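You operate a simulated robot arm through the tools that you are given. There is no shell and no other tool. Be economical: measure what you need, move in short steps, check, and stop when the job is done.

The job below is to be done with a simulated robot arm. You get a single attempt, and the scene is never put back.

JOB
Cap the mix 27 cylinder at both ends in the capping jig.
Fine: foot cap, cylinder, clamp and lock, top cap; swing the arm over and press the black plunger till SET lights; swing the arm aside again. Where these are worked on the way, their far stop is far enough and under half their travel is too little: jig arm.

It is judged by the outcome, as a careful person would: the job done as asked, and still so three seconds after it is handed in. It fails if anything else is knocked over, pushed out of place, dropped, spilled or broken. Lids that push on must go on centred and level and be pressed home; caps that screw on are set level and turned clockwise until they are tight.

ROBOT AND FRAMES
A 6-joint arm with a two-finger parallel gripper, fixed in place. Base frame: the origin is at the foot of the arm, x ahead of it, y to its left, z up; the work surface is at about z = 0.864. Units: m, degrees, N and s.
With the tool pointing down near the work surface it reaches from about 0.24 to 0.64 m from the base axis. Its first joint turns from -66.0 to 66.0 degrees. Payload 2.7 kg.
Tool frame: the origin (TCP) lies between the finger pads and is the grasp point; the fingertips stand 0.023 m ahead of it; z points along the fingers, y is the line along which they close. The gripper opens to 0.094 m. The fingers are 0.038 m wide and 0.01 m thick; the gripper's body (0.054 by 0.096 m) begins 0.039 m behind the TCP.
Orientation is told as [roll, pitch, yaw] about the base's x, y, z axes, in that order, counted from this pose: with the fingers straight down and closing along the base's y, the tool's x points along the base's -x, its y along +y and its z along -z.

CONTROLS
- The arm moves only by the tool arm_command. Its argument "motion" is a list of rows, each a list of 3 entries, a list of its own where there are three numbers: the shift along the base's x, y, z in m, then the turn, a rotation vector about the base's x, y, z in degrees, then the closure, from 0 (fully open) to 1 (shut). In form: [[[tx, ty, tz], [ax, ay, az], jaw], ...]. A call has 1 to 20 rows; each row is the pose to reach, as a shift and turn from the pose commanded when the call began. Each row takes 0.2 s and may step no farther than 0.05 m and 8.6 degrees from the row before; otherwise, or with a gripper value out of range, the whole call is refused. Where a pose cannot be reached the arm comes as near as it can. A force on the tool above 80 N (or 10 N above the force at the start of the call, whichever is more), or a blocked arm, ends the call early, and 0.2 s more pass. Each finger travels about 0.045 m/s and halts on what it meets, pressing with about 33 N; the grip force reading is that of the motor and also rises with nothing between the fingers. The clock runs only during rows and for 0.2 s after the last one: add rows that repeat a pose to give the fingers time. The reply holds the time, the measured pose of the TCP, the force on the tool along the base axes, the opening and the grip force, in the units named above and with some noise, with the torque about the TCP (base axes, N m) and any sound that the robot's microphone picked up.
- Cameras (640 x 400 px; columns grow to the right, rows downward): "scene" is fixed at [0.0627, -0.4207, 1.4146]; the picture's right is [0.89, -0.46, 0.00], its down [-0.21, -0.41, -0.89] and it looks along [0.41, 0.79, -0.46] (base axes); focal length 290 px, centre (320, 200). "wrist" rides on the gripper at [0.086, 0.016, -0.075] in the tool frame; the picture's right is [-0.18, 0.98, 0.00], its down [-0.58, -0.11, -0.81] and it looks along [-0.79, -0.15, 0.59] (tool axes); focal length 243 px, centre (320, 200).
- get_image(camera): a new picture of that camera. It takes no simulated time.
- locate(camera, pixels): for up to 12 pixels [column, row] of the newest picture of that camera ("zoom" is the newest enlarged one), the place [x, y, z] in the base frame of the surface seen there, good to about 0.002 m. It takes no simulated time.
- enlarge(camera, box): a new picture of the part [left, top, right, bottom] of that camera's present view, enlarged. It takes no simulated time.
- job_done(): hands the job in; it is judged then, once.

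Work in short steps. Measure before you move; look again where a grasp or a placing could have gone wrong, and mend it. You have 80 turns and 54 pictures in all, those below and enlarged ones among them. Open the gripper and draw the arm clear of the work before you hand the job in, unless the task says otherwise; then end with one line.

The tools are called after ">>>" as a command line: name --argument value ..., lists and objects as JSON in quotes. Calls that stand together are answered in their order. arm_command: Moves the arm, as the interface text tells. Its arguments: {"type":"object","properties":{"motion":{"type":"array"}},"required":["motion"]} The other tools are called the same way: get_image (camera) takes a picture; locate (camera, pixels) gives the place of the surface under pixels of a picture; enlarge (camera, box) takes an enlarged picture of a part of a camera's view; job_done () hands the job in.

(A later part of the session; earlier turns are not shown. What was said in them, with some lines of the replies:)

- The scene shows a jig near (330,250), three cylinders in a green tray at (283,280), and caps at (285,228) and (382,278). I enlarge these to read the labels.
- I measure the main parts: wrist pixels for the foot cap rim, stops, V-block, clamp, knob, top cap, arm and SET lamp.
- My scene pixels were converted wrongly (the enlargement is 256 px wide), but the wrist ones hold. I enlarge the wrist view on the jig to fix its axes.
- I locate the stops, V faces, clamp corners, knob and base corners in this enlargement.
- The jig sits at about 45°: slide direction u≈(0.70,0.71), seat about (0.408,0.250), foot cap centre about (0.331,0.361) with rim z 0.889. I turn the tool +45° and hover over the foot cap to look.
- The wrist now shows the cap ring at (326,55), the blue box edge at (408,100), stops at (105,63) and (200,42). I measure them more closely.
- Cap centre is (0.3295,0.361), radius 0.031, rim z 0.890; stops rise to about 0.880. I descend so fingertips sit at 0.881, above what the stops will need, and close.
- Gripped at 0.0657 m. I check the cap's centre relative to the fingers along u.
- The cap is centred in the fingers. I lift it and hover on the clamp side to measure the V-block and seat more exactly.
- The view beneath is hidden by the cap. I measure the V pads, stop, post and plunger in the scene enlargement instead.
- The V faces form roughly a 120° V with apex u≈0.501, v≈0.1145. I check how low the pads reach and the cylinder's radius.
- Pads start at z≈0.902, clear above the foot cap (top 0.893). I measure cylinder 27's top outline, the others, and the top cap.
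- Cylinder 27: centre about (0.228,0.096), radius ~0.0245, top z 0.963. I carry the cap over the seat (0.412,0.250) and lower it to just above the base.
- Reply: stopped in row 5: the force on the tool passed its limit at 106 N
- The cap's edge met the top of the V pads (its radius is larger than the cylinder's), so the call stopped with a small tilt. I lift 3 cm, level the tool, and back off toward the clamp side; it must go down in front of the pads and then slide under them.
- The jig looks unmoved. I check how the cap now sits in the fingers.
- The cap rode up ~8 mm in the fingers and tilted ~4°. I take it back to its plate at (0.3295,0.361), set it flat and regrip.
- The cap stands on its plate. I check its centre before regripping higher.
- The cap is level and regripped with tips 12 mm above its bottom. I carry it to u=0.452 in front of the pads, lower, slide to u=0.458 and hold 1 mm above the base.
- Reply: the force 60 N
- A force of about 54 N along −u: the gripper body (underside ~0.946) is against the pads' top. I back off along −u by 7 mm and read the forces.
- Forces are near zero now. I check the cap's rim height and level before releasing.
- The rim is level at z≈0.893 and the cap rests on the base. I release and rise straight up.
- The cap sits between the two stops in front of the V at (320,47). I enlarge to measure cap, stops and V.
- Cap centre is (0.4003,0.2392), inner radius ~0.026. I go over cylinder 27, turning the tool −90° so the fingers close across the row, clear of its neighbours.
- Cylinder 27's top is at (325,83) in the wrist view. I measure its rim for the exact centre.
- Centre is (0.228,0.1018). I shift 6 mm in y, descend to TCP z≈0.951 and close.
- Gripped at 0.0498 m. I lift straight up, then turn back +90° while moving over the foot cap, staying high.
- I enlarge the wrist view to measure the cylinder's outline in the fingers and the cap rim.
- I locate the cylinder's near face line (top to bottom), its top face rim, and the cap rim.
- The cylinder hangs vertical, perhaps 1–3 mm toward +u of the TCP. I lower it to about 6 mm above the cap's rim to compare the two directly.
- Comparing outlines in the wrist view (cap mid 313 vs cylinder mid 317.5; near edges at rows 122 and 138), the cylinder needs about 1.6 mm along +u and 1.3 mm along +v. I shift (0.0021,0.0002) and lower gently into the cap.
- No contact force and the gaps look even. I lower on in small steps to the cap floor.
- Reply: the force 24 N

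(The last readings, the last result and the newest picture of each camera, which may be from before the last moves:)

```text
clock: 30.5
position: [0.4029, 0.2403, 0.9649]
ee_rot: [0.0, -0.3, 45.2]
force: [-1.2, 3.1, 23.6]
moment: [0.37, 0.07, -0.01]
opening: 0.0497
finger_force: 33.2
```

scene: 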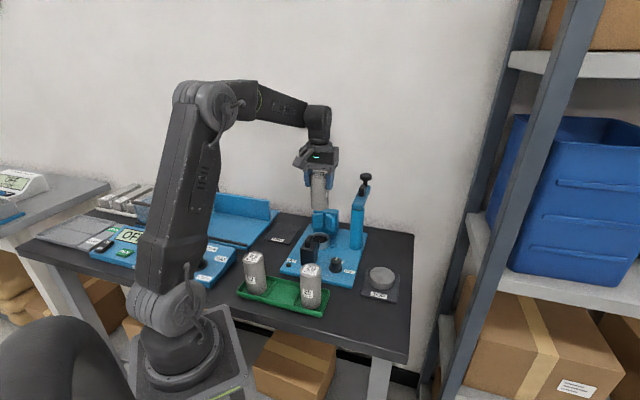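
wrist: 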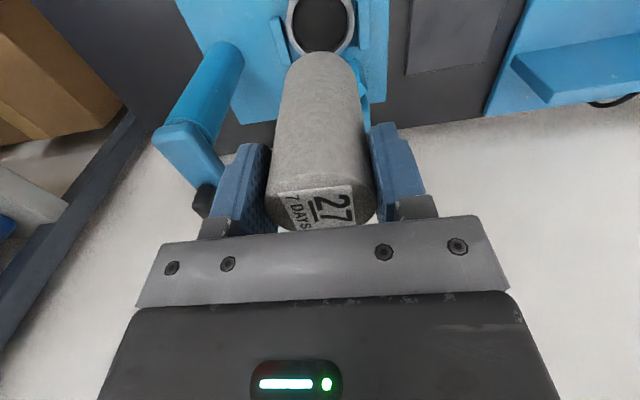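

Contact at TCP z≈0.965, matching the cap floor (0.883+0.082). I ease up 1 mm and check before release.

>>> arm_command --motion '[[[0, 0, 0.001], [0, 0, 0], 1], [[0, 0, 0.001], [0, 0, 0], 1]]'

>>> enlarge --camera "scene" --box '[280, 200, 376, 260]'

>>> get_image --camera "wrist"

```text
clock: 31.1
position: [0.4016, 0.2388, 0.9651]
ee_rot: [0.0, 0.0, 45.2]
force: [4.9, 5.9, 12.2]
moment: [0.33, -0.54, 0.02]
opening: 0.0497
finger_force: 33.5
```

```text
6.67 times, centred on (328, 230) of scene
```

zoom: 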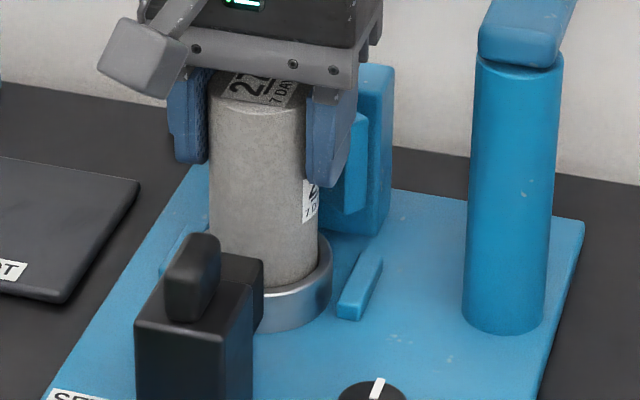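

```text
22 pictures are left
```

wrist: 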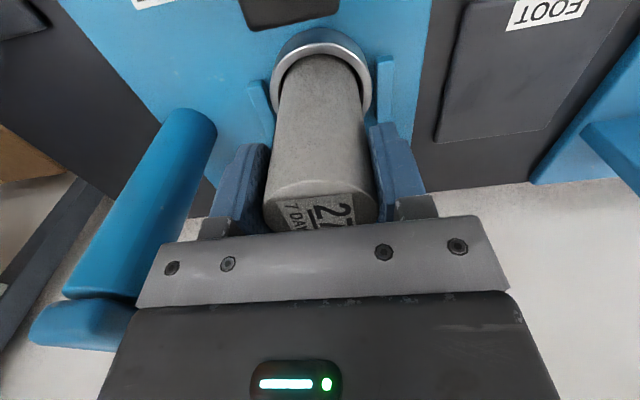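

The cylinder stands in the foot cap. I release, rise clear, and move back over the clamp handle to look at it.

>>> arm_command --motion '[[[0, 0, 0], [0, 0, 0], 0.4], [[0, 0, 0], [0, 0, 0], 0.3], [[0, 0, 0], [0, 0, 0], 0.3], [[0, 0, 0.03], [0, 0, 0], 0.3], [[0, 0, 0.07], [0, 0, 0], 0.3], [[0, 0, 0.1], [0, 0, 0], 0.3], [[-0.03, -0.03, 0.1], [0, 0, 0], 0.3], [[-0.06, -0.06, 0.1], [0, 0, 0], 0.3], [[-0.0715, -0.069, 0.08], [0, 0, 0], 0.3], [[-0.0715, -0.069, 0.07], [0, 0, 0], 0.3]]'

>>> get_image --camera "wrist"

```text
clock: 33.3
position: [0.3301, 0.171, 1.0354]
ee_rot: [0.1, 0.1, 45.2]
force: [0.1, 0.0, -1.3]
moment: [0.03, -0.01, 0.01]
opening: 0.0659
finger_force: 0.2
```

```text
21 pictures are left
```

wrist: 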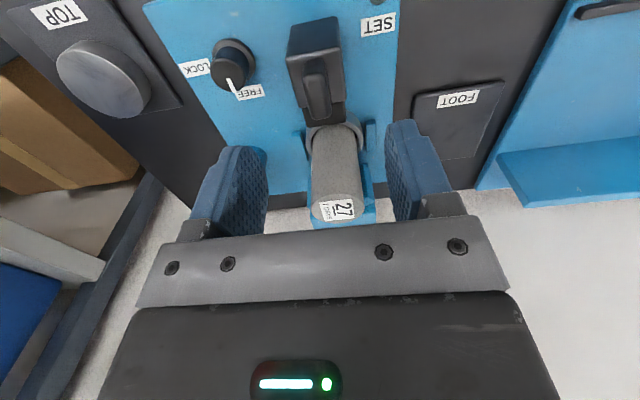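

The cylinder stands upright. I measure the clamp handle at (318,88), the jaw, the knob at (233,65), and the cylinder top.

>>> locate --camera "wrist" --pixels '[[306, 88], [328, 88], [315, 62], [321, 114], [318, 90], [300, 70], [335, 65], [314, 25], [343, 80], [322, 122], [337, 205], [316, 70]]'

>>> locate --camera "wrist" --pixels '[[212, 65], [254, 62], [233, 88], [228, 78], [236, 94], [225, 65], [240, 75], [98, 78], [58, 72], [140, 85], [95, 42], [115, 116]]'

```text
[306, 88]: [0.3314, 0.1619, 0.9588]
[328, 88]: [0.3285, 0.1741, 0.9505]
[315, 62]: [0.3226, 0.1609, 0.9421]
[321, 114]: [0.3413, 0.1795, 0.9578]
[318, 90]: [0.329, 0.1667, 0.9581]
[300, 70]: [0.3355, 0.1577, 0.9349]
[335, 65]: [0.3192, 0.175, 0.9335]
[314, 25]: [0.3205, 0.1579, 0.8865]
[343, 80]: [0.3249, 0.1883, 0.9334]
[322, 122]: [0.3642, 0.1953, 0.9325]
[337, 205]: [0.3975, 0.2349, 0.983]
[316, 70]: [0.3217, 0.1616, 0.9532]
```

```text
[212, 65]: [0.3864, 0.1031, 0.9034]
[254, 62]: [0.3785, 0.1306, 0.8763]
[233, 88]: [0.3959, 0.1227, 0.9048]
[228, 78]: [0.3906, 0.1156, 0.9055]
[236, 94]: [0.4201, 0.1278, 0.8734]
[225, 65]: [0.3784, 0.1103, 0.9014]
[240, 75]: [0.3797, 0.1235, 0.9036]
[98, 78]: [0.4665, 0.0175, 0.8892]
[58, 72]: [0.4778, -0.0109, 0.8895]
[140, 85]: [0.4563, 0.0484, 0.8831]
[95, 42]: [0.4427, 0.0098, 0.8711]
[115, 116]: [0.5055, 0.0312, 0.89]
```

Handle centre is (0.332,0.170), top z 0.958, block top 0.9345. I lower with tips at 0.938, grip the handle, and slide it 32 mm along +u.

>>> arm_command --motion '[[[0.0017, 0.0003, -0.03], [0, 0, 0], 0.3], [[0.0017, 0.0003, -0.06], [0, 0, 0], 0.3], [[0.0017, 0.0003, -0.075], [0, 0, 0], 0.3], [[0.0017, 0.0003, -0.075], [0, 0, 0], 1], [[0.0017, 0.0003, -0.075], [0, 0, 0], 1], [[0.0017, 0.0003, -0.075], [0, 0, 0], 1], [[0.0017, 0.0003, -0.075], [0, 0, 0], 1], [[0.0017, 0.0003, -0.075], [0, 0, 0], 1], [[0.0067, 0.0053, -0.075], [0, 0, 0], 1], [[0.0117, 0.0103, -0.075], [0, 0, 0], 1], [[0.0167, 0.0153, -0.075], [0, 0, 0], 1], [[0.0217, 0.0203, -0.075], [0, 0, 0], 1], [[0.0237, 0.0223, -0.075], [0, 0, 0], 1]]'

>>> get_image --camera "wrist"

```text
clock: 36.1
position: [0.3552, 0.1927, 0.9594]
ee_rot: [-0.1, 0.1, 44.9]
force: [16.0, -21.6, -0.9]
moment: [0.12, -0.26, -0.3]
opening: 0.0156
finger_force: 44.7
```

```text
20 pictures are left
```

wrist: 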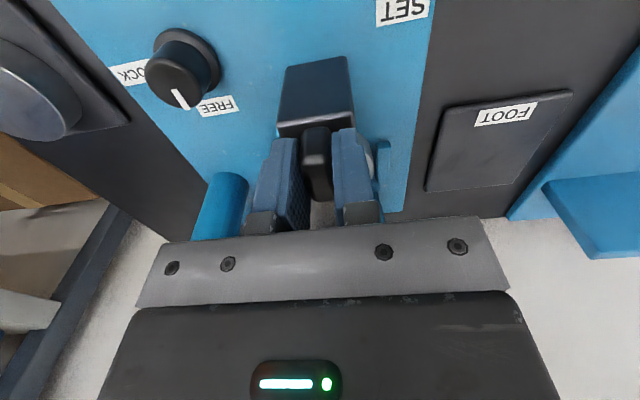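

The clamp slides with the handle. A sideways force of 26 N shows I'm slightly off in v, so I ease +v 1.2 mm and continue +u slowly by 14 mm.

>>> arm_command --motion '[[[0.0009, -0.0009, 0], [0, 0, 0], 1], [[0.0026, 0.0008, 0], [0, 0, 0], 1], [[0.0043, 0.0025, 0], [0, 0, 0], 1], [[0.006, 0.0042, 0], [0, 0, 0], 1], [[0.0077, 0.0059, 0], [0, 0, 0], 1], [[0.0094, 0.0076, 0], [0, 0, 0], 1], [[0.0108, 0.009, 0], [0, 0, 0], 1]]'

>>> enlarge --camera "scene" --box '[280, 200, 376, 260]'

```text
clock: 37.7
position: [0.3631, 0.2031, 0.9594]
ee_rot: [0.1, 0.1, 45.2]
force: [-3.0, -3.0, -6.1]
moment: [0.71, -0.86, -0.44]
opening: 0.0159
finger_force: 44.8
```

```text
6.67 times, centred on (328, 230) of scene
```

zoom: 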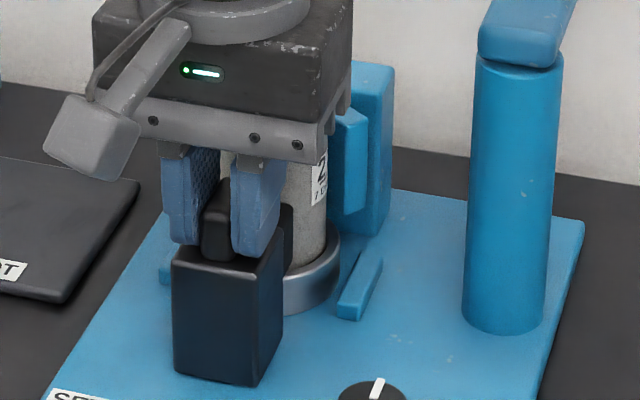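

The cylinder and cap are moving with the jaw, upright. I continue in 1.5 mm steps until the force rises against the V.

>>> arm_command --motion '[[[0.001, 0.001, 0], [0, 0, 0], 1], [[0.002, 0.002, 0], [0, 0, 0], 1], [[0.003, 0.003, 0], [0, 0, 0], 1], [[0.004, 0.004, 0], [0, 0, 0], 1], [[0.004, 0.004, 0], [0, 0, 0], 1]]'

```text
clock: 38.9
position: [0.3667, 0.204, 0.9602]
ee_rot: [0.1, 0.4, 45.0]
force: [-19.7, -7.5, -2.9]
moment: [0.03, -0.06, -0.33]
opening: 0.016
finger_force: 44.8
```

Resistance is rising (~19 N along u). I push 2 mm more to confirm it is hard against the V, and look.

>>> arm_command --motion '[[[0.0007, 0.0007, 0], [0, 0, 0], 1], [[0.0014, 0.0014, 0], [0, 0, 0], 1], [[0.0014, 0.0014, 0], [0, 0, 0], 1]]'

>>> enlarge --camera "scene" --box '[280, 200, 376, 260]'

```text
clock: 39.7
position: [0.3665, 0.2047, 0.9596]
ee_rot: [0.1, 0.6, 45.0]
force: [-33.2, -20.4, 14.9]
moment: [0.49, -0.82, -0.28]
opening: 0.0162
finger_force: 45.2
```

```text
6.67 times, centred on (328, 230) of scene
```

zoom: 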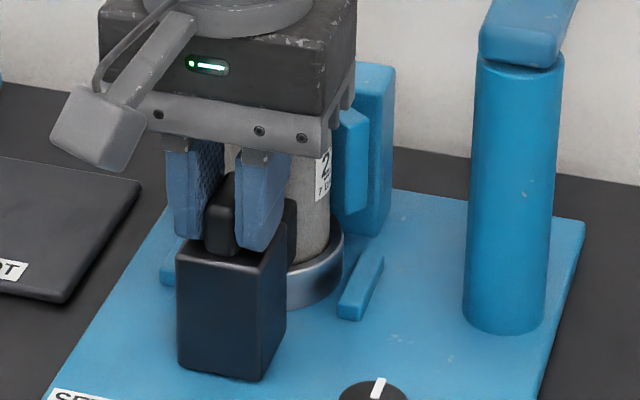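

The clamp is home: 38 N with no further movement. I release the handle, rise, and move over the lock knob near (0.385,0.113).

>>> arm_command --motion '[[[0.0, 0.0, 0], [0, 0, 0], 0.9], [[0, 0, 0], [0, 0, 0], 0.6], [[0, 0, 0], [0, 0, 0], 0.6], [[0, 0, 0.03], [0, 0, 0], 0.6], [[0, 0, 0.07], [0, 0, 0], 0.6], [[0.006, -0.03, 0.07], [0, 0, 0], 0.5], [[0.012, -0.06, 0.07], [0, 0, 0], 0.5], [[0.018, -0.093, 0.065], [0, 0, 0], 0.5], [[0.018, -0.093, 0.04], [0, 0, 0], 0.5], [[0.018, -0.093, 0.03], [0, 0, 0], 0.5]]'

>>> enlarge --camera "wrist" --box '[160, 0, 480, 200]'

```text
clock: 41.9
position: [0.3887, 0.1146, 0.989]
ee_rot: [0.1, 0.1, 45.1]
force: [0.3, 0.7, 1.0]
moment: [0.0, -0.01, 0.0]
opening: 0.0469
finger_force: 0.1
```

```text
2.00 times, centred on (320, 100) of wrist
```

zoom: 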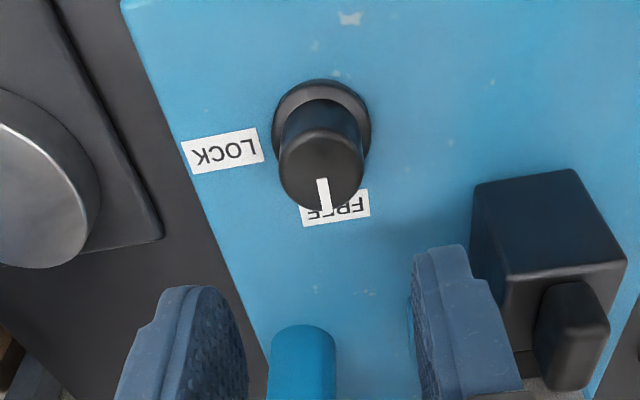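

The knob top is at zoom (321,170), pointer toward FREE. I locate its edges.

>>> locate --camera "zoom" --pixels '[[282, 172], [360, 170], [321, 133], [322, 209], [321, 170], [294, 200], [350, 196], [296, 145], [348, 143], [322, 82], [480, 190], [565, 290]]'

```text
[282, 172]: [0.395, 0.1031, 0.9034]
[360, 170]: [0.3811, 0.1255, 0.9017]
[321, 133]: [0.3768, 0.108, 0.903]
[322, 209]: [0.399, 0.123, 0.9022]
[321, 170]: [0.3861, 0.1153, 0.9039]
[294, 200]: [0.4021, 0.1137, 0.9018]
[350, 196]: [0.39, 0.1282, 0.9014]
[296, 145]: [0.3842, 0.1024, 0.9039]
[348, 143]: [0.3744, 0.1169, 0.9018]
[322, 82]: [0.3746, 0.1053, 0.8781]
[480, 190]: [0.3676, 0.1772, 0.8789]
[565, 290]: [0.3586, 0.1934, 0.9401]
```

Knob centre is about (0.3887,0.1149). I lower over it with tips at z≈0.887 and grip.

>>> arm_command --motion '[[[0.0006, 0.0015, -0.03], [0, 0, 0], 0.5], [[0.0006, 0.0015, -0.06], [0, 0, 0], 0.5], [[0.0006, 0.0015, -0.081], [0, 0, 0], 0.5], [[0.0006, 0.0015, -0.081], [0, 0, 0], 1], [[0.0006, 0.0015, -0.081], [0, 0, 0], 1], [[0.0006, 0.0015, -0.081], [0, 0, 0], 1], [[0.0006, 0.0015, -0.081], [0, 0, 0], 1]]'

```text
clock: 43.5
position: [0.3888, 0.1169, 0.9094]
ee_rot: [0.1, 0.1, 45.1]
force: [1.2, -2.5, -4.8]
moment: [-0.01, -0.69, 0.03]
opening: 0.0295
finger_force: 44.8
```

Gripped at 0.0295 m. I turn clockwise toward LOCK in 8° steps.

>>> arm_command --motion '[[[0, 0, 0], [0, 0, -8], 1], [[0, 0, 0], [0, 0, -16], 1], [[0, 0, 0], [0, 0, -24], 1], [[0, 0, 0], [0, 0, -32], 1], [[0, 0, 0], [0, 0, -40], 1], [[0, 0, 0], [0, 0, -48], 1], [[0, 0, 0], [0, 0, -56], 1], [[0, 0, 0], [0, 0, -64], 1], [[0, 0, 0], [0, 0, -72], 1], [[0, 0, 0], [0, 0, -80], 1], [[0, 0, 0], [0, 0, -87], 1], [[0, 0, 0], [0, 0, -90], 1]]'

>>> enlarge --camera "scene" --box '[280, 200, 408, 280]'

```text
clock: 46.1
position: [0.3879, 0.1154, 0.9097]
ee_rot: [0.1, 0.0, -45.0]
force: [2.1, -22.3, 27.5]
moment: [-0.71, 0.25, 0.09]
opening: 0.0299
finger_force: 44.7
```

```text
5.00 times, centred on (344, 240) of scene
```

zoom: 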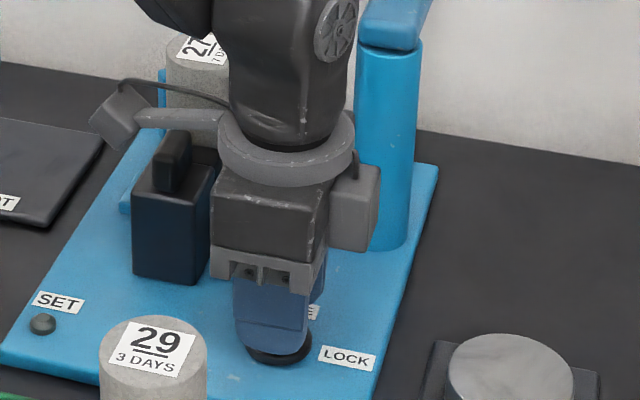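

The turn went through with little torque. I open, rise and check the pointer.

>>> arm_command --motion '[[[0, 0, 0], [0, 0, 0], 0.7], [[0, 0, 0], [0, 0, 0], 0.5], [[0, 0, 0], [0, 0, 0], 0.5], [[0, 0, 0.03], [0, 0, 0], 0.5], [[0, 0, 0.07], [0, 0, 0], 0.4], [[0, 0, 0.11], [0, 0, 0], 0.4], [[0, 0, 0.14], [0, 0, 0], 0.2], [[0, 0, 0.14], [0, 0, 0], 0.2]]'

>>> get_image --camera "wrist"

```text
clock: 47.9
position: [0.3887, 0.115, 1.0493]
ee_rot: [0.1, 0.1, -44.9]
force: [0.2, 0.5, -0.3]
moment: [-0.02, 0.04, -0.02]
opening: 0.0753
finger_force: 0.1
```

```text
15 pictures are left
```

wrist: 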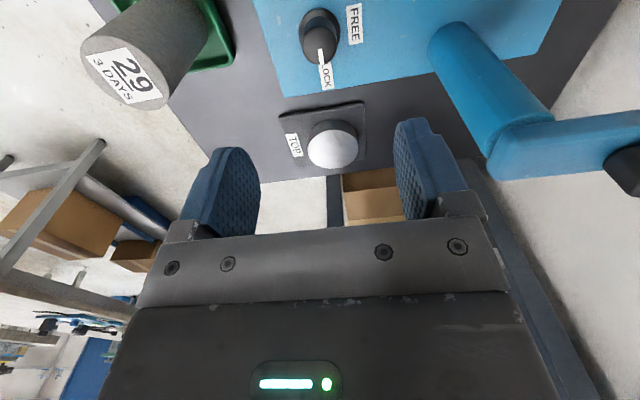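

The pointer now points at LOCK. I locate the top cap at (333,147), then go over it with the tool turned back to +45°.

>>> locate --camera "wrist" --pixels '[[308, 148], [357, 146], [332, 130], [333, 168], [333, 148]]'

>>> arm_command --motion '[[[0.008, -0.01, 0.01], [0, 0, 8], 0.1], [[0.016, -0.02, 0.01], [0, 0, 16], 0.1], [[0.024, -0.03, 0.01], [0, 0, 24], 0], [[0.032, -0.04, 0.01], [0, 0, 32], 0], [[0.04, -0.05, 0.01], [0, 0, 40], 0], [[0.048, -0.06, 0.01], [0, 0, 48], 0], [[0.056, -0.07, 0.01], [0, 0, 56], 0], [[0.064, -0.08, 0.01], [0, 0, 64], 0], [[0.072, -0.09, 0.01], [0, 0, 72], 0], [[0.08, -0.096, 0], [0, 0, 80], 0], [[0.084, -0.096, -0.02], [0, 0, 88], 0], [[0.084, -0.096, -0.04], [0, 0, 90], 0], [[0.084, -0.096, -0.05], [0, 0, 90], 0], [[0.084, -0.096, -0.05], [0, 0, 90], 0]]'

>>> get_image --camera "wrist"

```text
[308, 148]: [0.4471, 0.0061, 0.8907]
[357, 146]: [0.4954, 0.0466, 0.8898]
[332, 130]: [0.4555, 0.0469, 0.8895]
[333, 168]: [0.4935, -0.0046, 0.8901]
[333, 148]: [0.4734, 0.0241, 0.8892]
```

```text
clock: 50.9
position: [0.4725, 0.0197, 0.9995]
ee_rot: [0.1, 0.0, 45.1]
force: [-0.1, 0.1, -0.7]
moment: [-0.03, 0.01, 0.02]
opening: 0.0938
finger_force: 0.1
```

```text
14 pictures are left
```

wrist: 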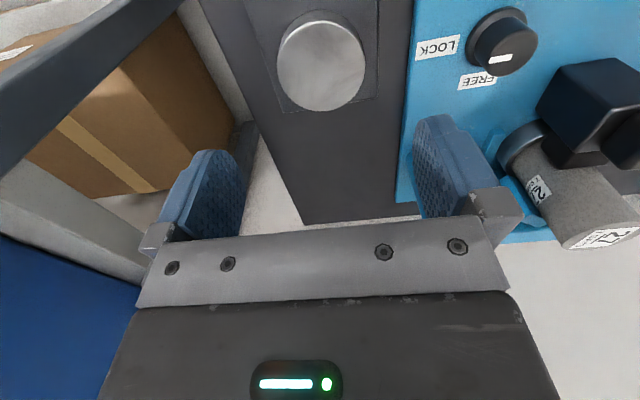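

The cap is at (321,62). I locate its top face edges.

>>> locate --camera "wrist" --pixels '[[280, 66], [361, 66], [321, 24], [321, 107], [321, 64], [293, 35], [350, 96], [350, 35], [293, 96], [620, 237], [570, 235], [600, 240]]'

```text
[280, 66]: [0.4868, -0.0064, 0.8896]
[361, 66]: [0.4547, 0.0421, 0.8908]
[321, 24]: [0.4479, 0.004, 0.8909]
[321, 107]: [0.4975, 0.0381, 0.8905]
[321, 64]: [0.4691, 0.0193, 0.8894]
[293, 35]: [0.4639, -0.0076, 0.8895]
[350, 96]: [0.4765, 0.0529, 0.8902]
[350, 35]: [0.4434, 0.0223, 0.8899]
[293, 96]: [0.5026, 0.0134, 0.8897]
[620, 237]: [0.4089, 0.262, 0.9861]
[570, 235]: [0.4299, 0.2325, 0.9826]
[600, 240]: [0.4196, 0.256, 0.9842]
```

Cap centre is (0.4717,0.020). I descend with tips at z≈0.874, grip, and lift.

>>> arm_command --motion '[[[-0.001, 0.001, -0.04], [0, 0, 0], 0], [[-0.001, 0.001, -0.08], [0, 0, 0], 0], [[-0.001, 0.001, -0.103], [0, 0, 0], 0], [[-0.001, 0.001, -0.103], [0, 0, 0], 0], [[-0.001, 0.001, -0.103], [0, 0, 0], 1], [[-0.001, 0.001, -0.103], [0, 0, 0], 1], [[-0.001, 0.001, -0.103], [0, 0, 0], 1], [[-0.001, 0.001, -0.103], [0, 0, 0], 1], [[-0.001, 0.001, -0.103], [0, 0, 0], 1], [[-0.001, 0.001, -0.07], [0, 0, 0], 1], [[-0.001, 0.001, -0.03], [0, 0, 0], 1], [[-0.001, 0.001, 0.01], [0, 0, 0], 1], [[-0.001, 0.001, 0.04], [0, 0, 0], 1]]'

>>> get_image --camera "wrist"

```text
clock: 53.7
position: [0.4709, 0.0178, 1.0386]
ee_rot: [0.1, 0.1, 45.0]
force: [-0.1, -0.3, -3.1]
moment: [0.01, 0.0, 0.0]
opening: 0.0659
finger_force: 32.7
```

```text
13 pictures are left
```

wrist: 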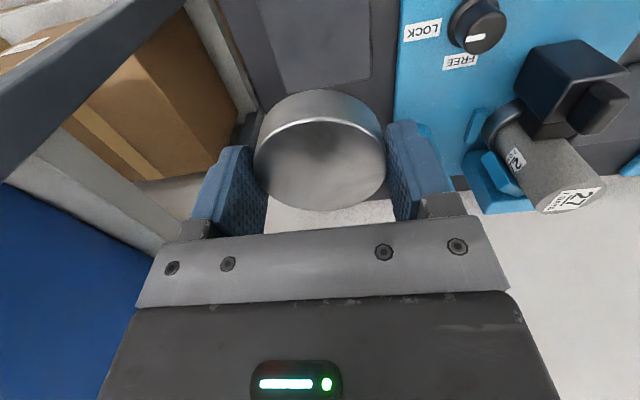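

The cap is held level. I enlarge the scene on the clamped cylinder to get its axis.

>>> enlarge --camera "scene" --box '[290, 190, 370, 240]'

>>> enlarge --camera "wrist" --box '[440, 90, 632, 210]'

```text
8.00 times, centred on (330, 215) of scene
```

zoom: 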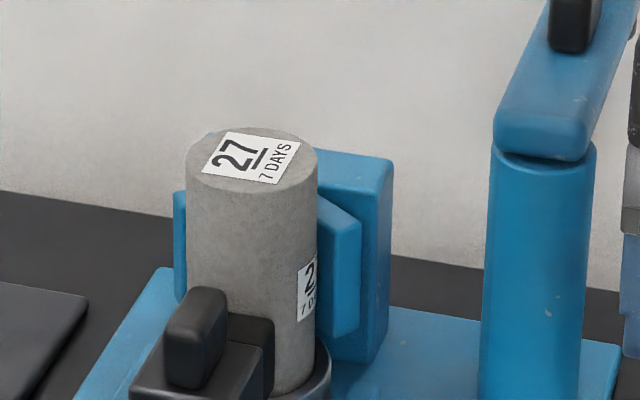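

```text
3.33 times, centred on (536, 150) of wrist
```

zoom: 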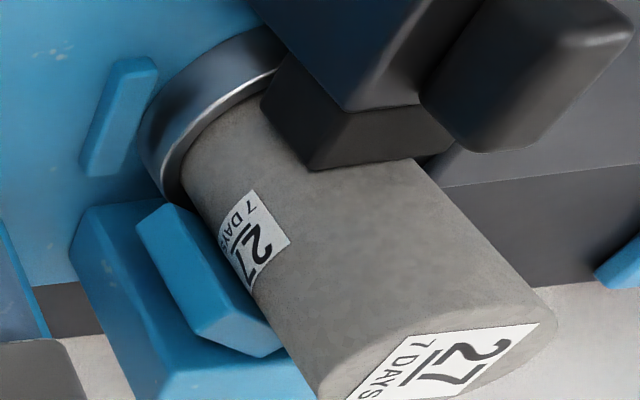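

I locate the cylinder top's rim from the scene pixels around (321.5,210) and in the wrist enlargement.

>>> locate --camera "zoom" --pixels '[[555, 318], [322, 385], [420, 322], [240, 150], [400, 220], [500, 270], [300, 330], [540, 350], [520, 300], [370, 350], [440, 380], [330, 180]]'

>>> enlarge --camera "scene" --box '[290, 190, 370, 240]'

>>> locate --camera "zoom" --pixels '[[188, 160], [316, 160], [252, 129], [252, 192], [252, 160], [208, 138], [298, 184], [298, 138], [206, 184], [252, 250], [252, 290]]'

```text
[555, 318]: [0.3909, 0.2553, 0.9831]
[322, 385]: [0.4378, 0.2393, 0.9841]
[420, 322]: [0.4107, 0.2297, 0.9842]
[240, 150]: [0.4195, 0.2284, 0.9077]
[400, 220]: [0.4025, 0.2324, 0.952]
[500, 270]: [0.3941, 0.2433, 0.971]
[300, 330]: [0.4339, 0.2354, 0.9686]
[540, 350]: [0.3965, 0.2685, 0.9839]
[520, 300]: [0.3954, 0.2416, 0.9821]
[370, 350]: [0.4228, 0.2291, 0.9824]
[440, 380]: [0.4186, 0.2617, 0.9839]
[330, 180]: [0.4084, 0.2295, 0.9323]
```

```text
8.00 times, centred on (330, 215) of scene
```

zoom: 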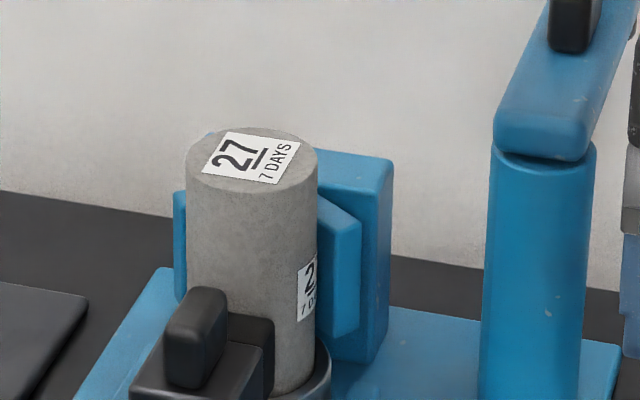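

```text
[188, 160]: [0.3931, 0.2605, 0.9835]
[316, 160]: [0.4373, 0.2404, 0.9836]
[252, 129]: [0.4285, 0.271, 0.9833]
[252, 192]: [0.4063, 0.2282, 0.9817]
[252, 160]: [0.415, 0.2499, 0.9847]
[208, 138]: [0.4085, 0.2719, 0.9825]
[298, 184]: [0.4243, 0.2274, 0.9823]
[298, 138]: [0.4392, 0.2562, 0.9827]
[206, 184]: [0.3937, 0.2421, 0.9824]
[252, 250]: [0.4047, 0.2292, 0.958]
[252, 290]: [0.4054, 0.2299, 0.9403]
```

Cylinder axis is about (0.4165,0.251), top z 0.983. I carry the cap around the clamp side, away from the post, to hover 7 mm above the cylinder.

>>> arm_command --motion '[[[-0.034, 0.0135, 0.01], [0, 0, 0], 1], [[-0.068, 0.027, 0.015], [0, 0, 0], 1], [[-0.102, 0.04, 0.015], [0, 0, 0], 1], [[-0.107, 0.083, 0.015], [0, 0, 0], 1], [[-0.111, 0.127, 0.015], [0, 0, 0], 1], [[-0.1117, 0.1701, 0.015], [0, 0, 0], 1], [[-0.093, 0.19, 0.015], [0, 0, 0], 1], [[-0.074, 0.21, 0.015], [0, 0, 0], 1], [[-0.0552, 0.2311, 0.01], [0, 0, 0], 1], [[-0.0552, 0.2311, -0.01], [0, 0, 0], 1], [[-0.0552, 0.2311, -0.021], [0, 0, 0], 1], [[-0.0552, 0.2311, -0.021], [0, 0, 0], 1]]'

>>> enlarge --camera "scene" --box '[290, 180, 370, 230]'

>>> enlarge --camera "wrist" --box '[160, 0, 480, 200]'

```text
clock: 56.3
position: [0.4166, 0.2509, 1.0176]
ee_rot: [0.2, 0.1, 45.1]
force: [-0.6, 0.4, -3.9]
moment: [0.01, 0.0, -0.02]
opening: 0.0658
finger_force: 32.9
```

```text
8.00 times, centred on (330, 205) of scene
```

zoom: 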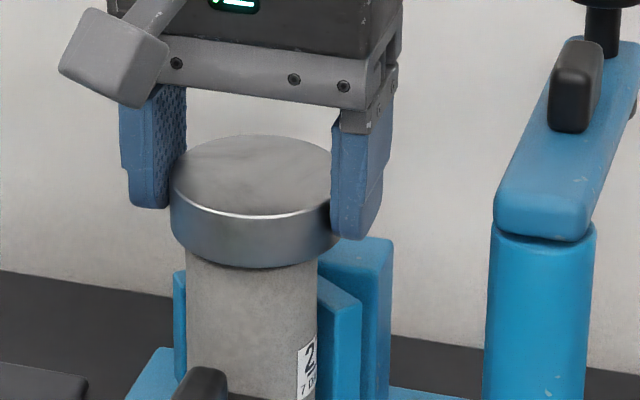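

```text
2.00 times, centred on (320, 100) of wrist
```

zoom: 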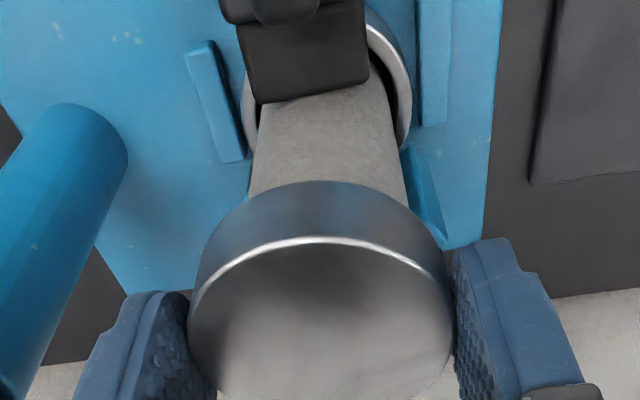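

In both views the cap sits about 1.5 mm too far along +v (scene mid 255.5 vs 252; wrist mid 321 vs ~327). I correct that and lower gently, watching the force.

>>> arm_command --motion '[[[-0.0007, 0.0015, 0], [0, 0, 0], 1], [[-0.0007, 0.0015, -0.004], [0, 0, 0], 1], [[-0.0007, 0.0015, -0.007], [0, 0, 0], 1], [[-0.0007, 0.0015, -0.009], [0, 0, 0], 1], [[-0.0007, 0.0015, -0.0105], [0, 0, 0], 1]]'

```text
clock: 57.5
position: [0.4159, 0.2518, 1.0082]
ee_rot: [0.1, 0.1, 45.1]
force: [0.3, -0.1, -3.2]
moment: [0.01, 0.01, 0.0]
opening: 0.0657
finger_force: 33.3
```

No contact force with the skirt about 3 mm below the cylinder's top, so it is entering. I lower further in 1.5 mm steps.

>>> arm_command --motion '[[[0, 0, -0.0015], [0, 0, 0], 1], [[0, 0, -0.003], [0, 0, 0], 1], [[0, 0, -0.0045], [0, 0, 0], 1], [[0, 0, -0.006], [0, 0, 0], 1]]'

```text
clock: 58.5
position: [0.4158, 0.2539, 1.0029]
ee_rot: [0.1, 0.0, 45.2]
force: [-1.6, -2.8, 7.9]
moment: [-0.15, 0.2, 0.02]
opening: 0.0657
finger_force: 33.5
```

Contact starts near 1.0025. I press a little further to see whether it is the cap's floor.

>>> arm_command --motion '[[[0, 0, -0.001], [0, 0, 0], 1], [[0, 0, -0.002], [0, 0, 0], 1], [[0, 0, -0.002], [0, 0, 0], 1]]'

>>> enlarge --camera "scene" --box '[290, 180, 370, 230]'

```text
clock: 59.3
position: [0.416, 0.2536, 1.0017]
ee_rot: [0.0, -0.2, 45.2]
force: [-2.1, -8.1, 29.4]
moment: [-0.36, 0.26, 0.02]
opening: 0.0657
finger_force: 32.9
```

```text
8.00 times, centred on (330, 205) of scene
```

zoom: 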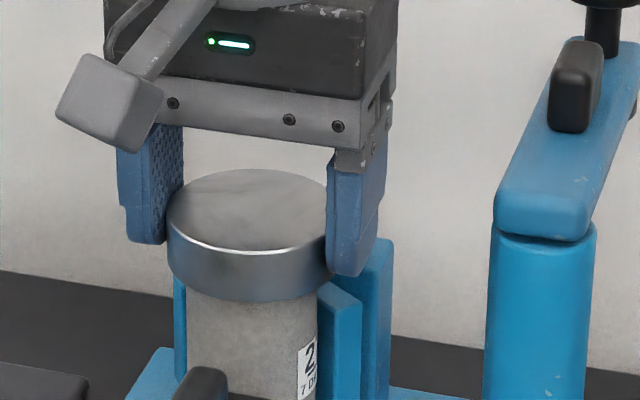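

The cap is level and seated on the cylinder. Before moving I locate the jig arm's handle (575,85), arm top and plunger rod in this enlargement.

>>> locate --camera "zoom" --pixels '[[552, 60], [590, 60], [580, 44], [568, 100], [560, 128], [590, 120], [545, 180], [515, 180], [600, 60], [620, 60], [602, 30], [580, 200]]'

>>> arm_command --motion '[[[0, 0, 0.001], [0, 0, 0], 0.6], [[0, 0, 0.001], [0, 0, 0], 0.2], [[0, 0, 0.001], [0, 0, 0], 0.15], [[0, 0, 0.03], [0, 0, 0], 0.15], [[0, 0, 0.07], [0, 0, 0], 0.15], [[0, 0, 0.11], [0, 0, 0], 0.15], [[0, 0, 0.15], [0, 0, 0], 0.15], [[0.03, -0.015, 0.15], [0, 0, 0], 0.3], [[0.06, -0.03, 0.15], [0, 0, 0], 0.5], [[0.09, -0.045, 0.15], [0, 0, 0], 0.5], [[0.11, -0.045, 0.14], [0, 0, 0], 0.5], [[0.11, -0.045, 0.14], [0, 0, 0], 0.5]]'

>>> get_image --camera "wrist"

```text
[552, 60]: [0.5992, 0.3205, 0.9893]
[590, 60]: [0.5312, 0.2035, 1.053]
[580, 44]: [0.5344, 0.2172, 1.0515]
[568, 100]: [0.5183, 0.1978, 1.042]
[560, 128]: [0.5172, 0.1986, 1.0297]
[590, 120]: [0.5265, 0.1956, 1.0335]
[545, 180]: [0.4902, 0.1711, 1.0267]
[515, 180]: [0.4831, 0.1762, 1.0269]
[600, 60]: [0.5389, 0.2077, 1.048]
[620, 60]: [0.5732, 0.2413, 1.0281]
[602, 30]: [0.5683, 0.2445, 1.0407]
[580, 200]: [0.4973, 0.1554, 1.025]
```

```text
clock: 61.9
position: [0.5257, 0.2091, 1.1408]
ee_rot: [0.1, 0.1, 45.1]
force: [-0.1, -0.6, 0.0]
moment: [0.0, 0.0, 0.0]
opening: 0.0469
finger_force: 0.0
```

```text
6 pictures are left
```

wrist: 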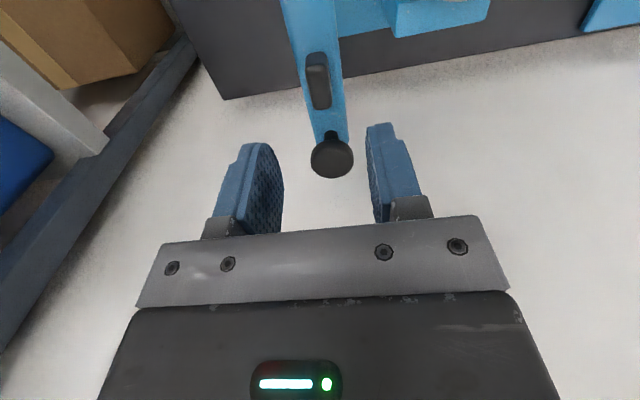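

The handle is at (319,82) and the plunger knob at (331,157). I locate them.

>>> locate --camera "wrist" --pixels '[[319, 68], [322, 106], [308, 82], [329, 82], [318, 55], [318, 82], [331, 157], [314, 157], [349, 157], [331, 142], [331, 174], [300, 20]]'

```text
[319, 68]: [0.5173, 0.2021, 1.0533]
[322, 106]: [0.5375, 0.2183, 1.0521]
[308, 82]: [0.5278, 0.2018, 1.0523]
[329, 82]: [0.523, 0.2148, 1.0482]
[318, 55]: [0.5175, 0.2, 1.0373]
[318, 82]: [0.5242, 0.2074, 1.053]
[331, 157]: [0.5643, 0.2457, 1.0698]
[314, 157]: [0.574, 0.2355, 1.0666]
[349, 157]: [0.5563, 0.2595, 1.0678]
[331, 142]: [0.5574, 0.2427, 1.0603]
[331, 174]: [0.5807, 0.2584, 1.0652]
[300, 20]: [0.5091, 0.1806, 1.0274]
```

Handle centre (0.528,0.210), top 1.053, pivot about (0.490,0.168), radius 0.0566. I straddle the handle with a 23 mm gap and swing the first half along the arc, turning the tool with it.

>>> arm_command --motion '[[[0.0022, 0.0025, -0.02], [0, 0, 0], 0.75], [[0.0022, 0.0025, -0.04], [0, 0, 0], 0.75], [[0.0022, 0.0025, -0.07], [0, 0, 0], 0.75], [[0.0022, 0.0025, -0.0855], [0, 0, 0], 0.75], [[0.0022, 0.0025, -0.0855], [0, 0, 0], 0.75], [[-0.004, 0.0074, -0.0855], [0, 0, 8], 0.75], [[-0.0108, 0.0113, -0.0855], [0, 0, 16], 0.75], [[-0.0181, 0.0143, -0.0855], [0, 0, 24], 0.75], [[-0.0258, 0.0162, -0.0855], [0, 0, 32], 0.75], [[-0.0337, 0.0171, -0.0855], [0, 0, 40], 0.75]]'

```text
clock: 64.1
position: [0.4915, 0.2248, 1.0547]
ee_rot: [0.1, 0.0, 85.1]
force: [-0.2, 0.8, -0.3]
moment: [-0.01, 0.01, 0.01]
opening: 0.0236
finger_force: 0.8
```

No excess force. I continue the arc to the far stop with a little overrun, then check with a picture.

>>> arm_command --motion '[[[-0.0078, -0.0003, 0], [0, 0, 8], 0.75], [[-0.0156, -0.0017, 0], [0, 0, 16], 0.75], [[-0.0231, -0.0041, 0], [0, 0, 24], 0.75], [[-0.0302, -0.0075, 0], [0, 0, 32], 0.75], [[-0.0368, -0.0119, 0], [0, 0, 40], 0.75], [[-0.0413, -0.0158, 0], [0, 0, 46], 0.75], [[-0.0447, -0.0194, 0], [0, 0, 51], 0.75], [[-0.0447, -0.0194, 0], [0, 0, 51], 0.75]]'

>>> enlarge --camera "scene" --box '[280, 170, 376, 230]'

```text
clock: 65.9
position: [0.4479, 0.207, 1.0533]
ee_rot: [-0.2, 0.1, 136.1]
force: [21.1, 14.0, -3.5]
moment: [-0.14, -0.18, -0.39]
opening: 0.0337
finger_force: 11.3
```

```text
6.67 times, centred on (328, 200) of scene
```

zoom: 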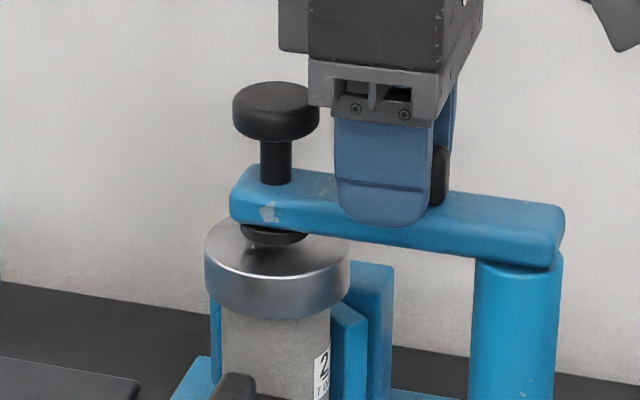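

The arm is over, against its stop (25 N reaction), with the plunger above the cap. I locate the plunger knob at (276,95).

>>> locate --camera "zoom" --pixels '[[236, 98], [304, 94], [276, 86], [276, 106], [276, 98], [276, 160], [278, 236], [252, 240], [215, 240], [340, 250]]'

```text
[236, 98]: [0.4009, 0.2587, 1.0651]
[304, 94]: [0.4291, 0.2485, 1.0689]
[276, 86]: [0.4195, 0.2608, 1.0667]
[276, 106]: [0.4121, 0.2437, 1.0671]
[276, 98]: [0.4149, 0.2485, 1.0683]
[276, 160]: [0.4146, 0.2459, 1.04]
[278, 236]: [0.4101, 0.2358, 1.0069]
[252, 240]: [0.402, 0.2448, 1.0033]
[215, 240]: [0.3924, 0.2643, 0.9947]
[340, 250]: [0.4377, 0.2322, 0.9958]
```

The plunger axis is about (0.416,0.252), top z 1.068. I rise off the handle, close the fingers, and move to just above the knob.

>>> arm_command --motion '[[[0.002, 0.001, 0], [0, 0, -4], 0.7], [[0.002, 0.001, 0.03], [0, 0, -4], 0.7], [[0.002, 0.001, 0.06], [0, 0, -4], 1], [[-0.015, 0.024, 0.065], [0, 0, -4], 1], [[-0.0314, 0.0468, 0.065], [0, 0, -4], 1], [[-0.0314, 0.0468, 0.05], [0, 0, -4], 1], [[-0.0314, 0.0468, 0.04], [0, 0, -4], 1], [[-0.0314, 0.0468, 0.038], [0, 0, -4], 1]]'

```text
clock: 67.7
position: [0.4171, 0.2523, 1.0916]
ee_rot: [0.1, 0.2, 132.0]
force: [-0.2, 0.5, -0.6]
moment: [0.0, 0.0, -0.02]
opening: 0.0002
finger_force: 32.6
```

The fingers are closed just above the knob with no contact yet. I press down in 2 mm steps.

>>> arm_command --motion '[[[0, 0, -0.002], [0, 0, 0], 1], [[0, 0, -0.004], [0, 0, 0], 1], [[0, 0, -0.006], [0, 0, 0], 1], [[0, 0, -0.008], [0, 0, 0], 1], [[0, 0, -0.01], [0, 0, 0], 1], [[0, 0, -0.012], [0, 0, 0], 1]]'

```text
clock: 69.1
position: [0.4162, 0.253, 1.0836]
ee_rot: [-0.5, 0.2, 132.2]
force: [-10.4, -3.7, 42.2]
moment: [0.09, 0.46, -0.35]
opening: 0.0
finger_force: 33.5
```

42 N with the plunger down about 7 mm. I press further toward the limit, 1 mm steps.

>>> arm_command --motion '[[[0, 0, -0.001], [0, 0, 0], 1], [[0, 0, -0.002], [0, 0, 0], 1], [[0, 0, -0.003], [0, 0, 0], 1], [[0, 0, -0.003], [0, 0, 0], 1]]'

>>> enlarge --camera "scene" --box '[264, 180, 392, 260]'

```text
clock: 70.1
position: [0.417, 0.2515, 1.0847]
ee_rot: [-1.0, 0.2, 132.1]
force: [-11.5, -3.9, 50.0]
moment: [0.06, 0.48, -0.34]
opening: 0.0
finger_force: 33.5
```

```text
5.00 times, centred on (328, 220) of scene
```

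zoom: 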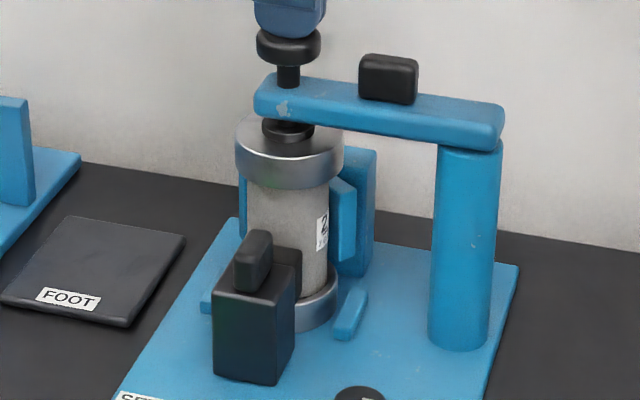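

Held at 50 N; there is a greenish glow on the clamp's side but the lamp is out of the crop. I press a bit more (2 mm) and look at the lamp at about (288,265).

>>> arm_command --motion '[[[0, 0, -0.001], [0, 0, 0], 1], [[0, 0, -0.002], [0, 0, 0], 1], [[0, 0, -0.003], [0, 0, 0], 1], [[0, 0, -0.003], [0, 0, 0], 1]]'

>>> enlarge --camera "scene" --box '[248, 196, 376, 276]'

```text
clock: 71.1
position: [0.4174, 0.253, 1.0841]
ee_rot: [-1.3, 0.2, 132.2]
force: [-10.9, -8.3, 63.5]
moment: [0.06, 0.58, -0.4]
opening: 0.0001
finger_force: 32.6
```

```text
5.00 times, centred on (312, 236) of scene
```

zoom: 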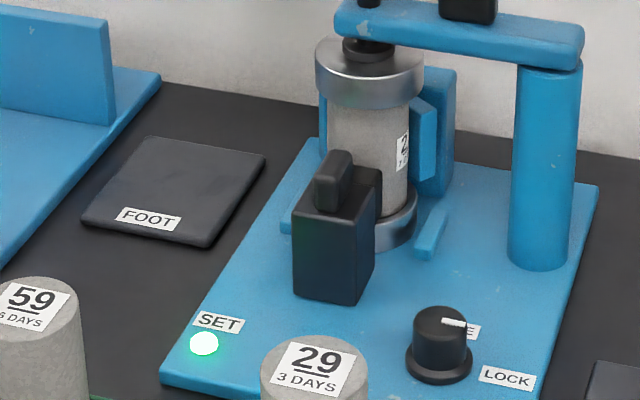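

SET is lit green. I rise off the plunger, open to straddle width, and come down over the handle at (0.4526,0.2105).

>>> arm_command --motion '[[[0, 0, 0.02], [0, 0, 0], 1], [[0, 0, 0.05], [0, 0, 0], 1], [[0.018, -0.02, 0.05], [0, 0, 0], 0.85], [[0.0366, -0.0415, 0.05], [0, 0, 0], 0.7], [[0.0366, -0.0415, 0.05], [0, 0, 0], 0.7], [[0.0366, -0.0415, 0.02], [0, 0, 0], 0.7], [[0.0366, -0.0415, 0], [0, 0, 0], 0.7], [[0.0366, -0.0415, -0.02], [0, 0, 0], 0.7], [[0.0366, -0.0415, -0.02], [0, 0, 0], 0.7]]'

```text
clock: 73.1
position: [0.4524, 0.2104, 1.0525]
ee_rot: [0.2, 0.2, 132.1]
force: [-0.2, 0.2, -0.5]
moment: [-0.01, 0.0, -0.02]
opening: 0.0279
finger_force: 0.1
```

No contact; I swing the handle back along the arc to its original stop, with a small overrun.

>>> arm_command --motion '[[[0.0063, 0.0048, 0.002], [0, 0, -8], 0.7], [[0.0132, 0.0087, 0.002], [0, 0, -16], 0.7], [[0.0205, 0.0116, 0.002], [0, 0, -24], 0.7], [[0.0282, 0.0134, 0.002], [0, 0, -32], 0.7], [[0.036, 0.0141, 0.002], [0, 0, -40], 0.7], [[0.0439, 0.0138, 0.002], [0, 0, -48], 0.7], [[0.0517, 0.0123, 0.002], [0, 0, -56], 0.7], [[0.0592, 0.0098, 0.002], [0, 0, -64], 0.7], [[0.0662, 0.0063, 0.002], [0, 0, -72], 0.7], [[0.0727, 0.0018, 0.002], [0, 0, -80], 0.7], [[0.0786, -0.0036, 0.002], [0, 0, -88], 0.7], [[0.0818, -0.0073, 0.002], [0, 0, -93], 0.7], [[0.0818, -0.0073, 0.002], [0, 0, -93], 0.7]]'

```text
clock: 75.9
position: [0.5327, 0.2052, 1.0557]
ee_rot: [0.2, 0.1, 39.2]
force: [-9.4, 7.6, 1.5]
moment: [-0.02, 0.16, 0.21]
opening: 0.0329
finger_force: 5.5
```

The arm is against its original stop (12 N reaction). I back off slightly, rise clear, retract, and take a last look.

>>> arm_command --motion '[[[-0.002, 0.002, 0], [0, 0, 4], 0.6], [[-0.002, 0.002, 0.03], [0, 0, 4], 0.5], [[-0.002, 0.002, 0.07], [0, 0, 4], 0.3], [[-0.002, 0.002, 0.11], [0, 0, 4], 0], [[-0.03, -0.02, 0.14], [0, 0, 4], 0], [[-0.065, -0.04, 0.16], [0, 0, 4], 0], [[-0.1, -0.06, 0.18], [0, 0, 4], 0], [[-0.135, -0.07, 0.2], [0, 0, 4], 0], [[-0.17, -0.07, 0.21], [0, 0, 4], 0], [[-0.2, -0.06, 0.22], [0, 0, 4], 0], [[-0.23, -0.05, 0.22], [0, 0, 4], 0], [[-0.23, -0.05, 0.22], [0, 0, 4], 0]]'

>>> enlarge --camera "scene" --box '[240, 170, 400, 290]'

```text
clock: 78.5
position: [0.3037, 0.1525, 1.2777]
ee_rot: [0.1, 0.1, 43.0]
force: [0.5, 0.2, -0.1]
moment: [0.01, -0.02, -0.01]
opening: 0.0939
finger_force: 0.0
```

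```text
3.33 times, centred on (320, 230) of scene
```

zoom: 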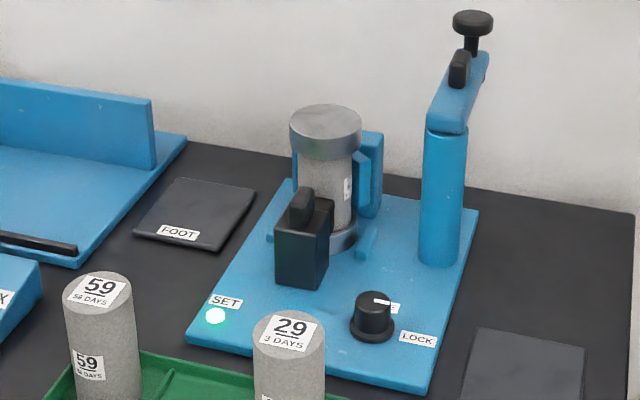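

The last picture shows SET lit, the cylinder capped and level at both ends, the clamp locked, the jig arm aside, and the gripper clear. I hand the job in.

>>> job_done

```text
The job is handed in.
```

The mix 27 cylinder is capped at both ends in the jig: clamped, locked and pressed until SET lit, with the jig arm swung back aside and the gripper open and clear. On the way, the foot cap struck the V-block once and slipped in the grip, and later the gripper body pressed against the V-block. I saw no movement of the jig either time.
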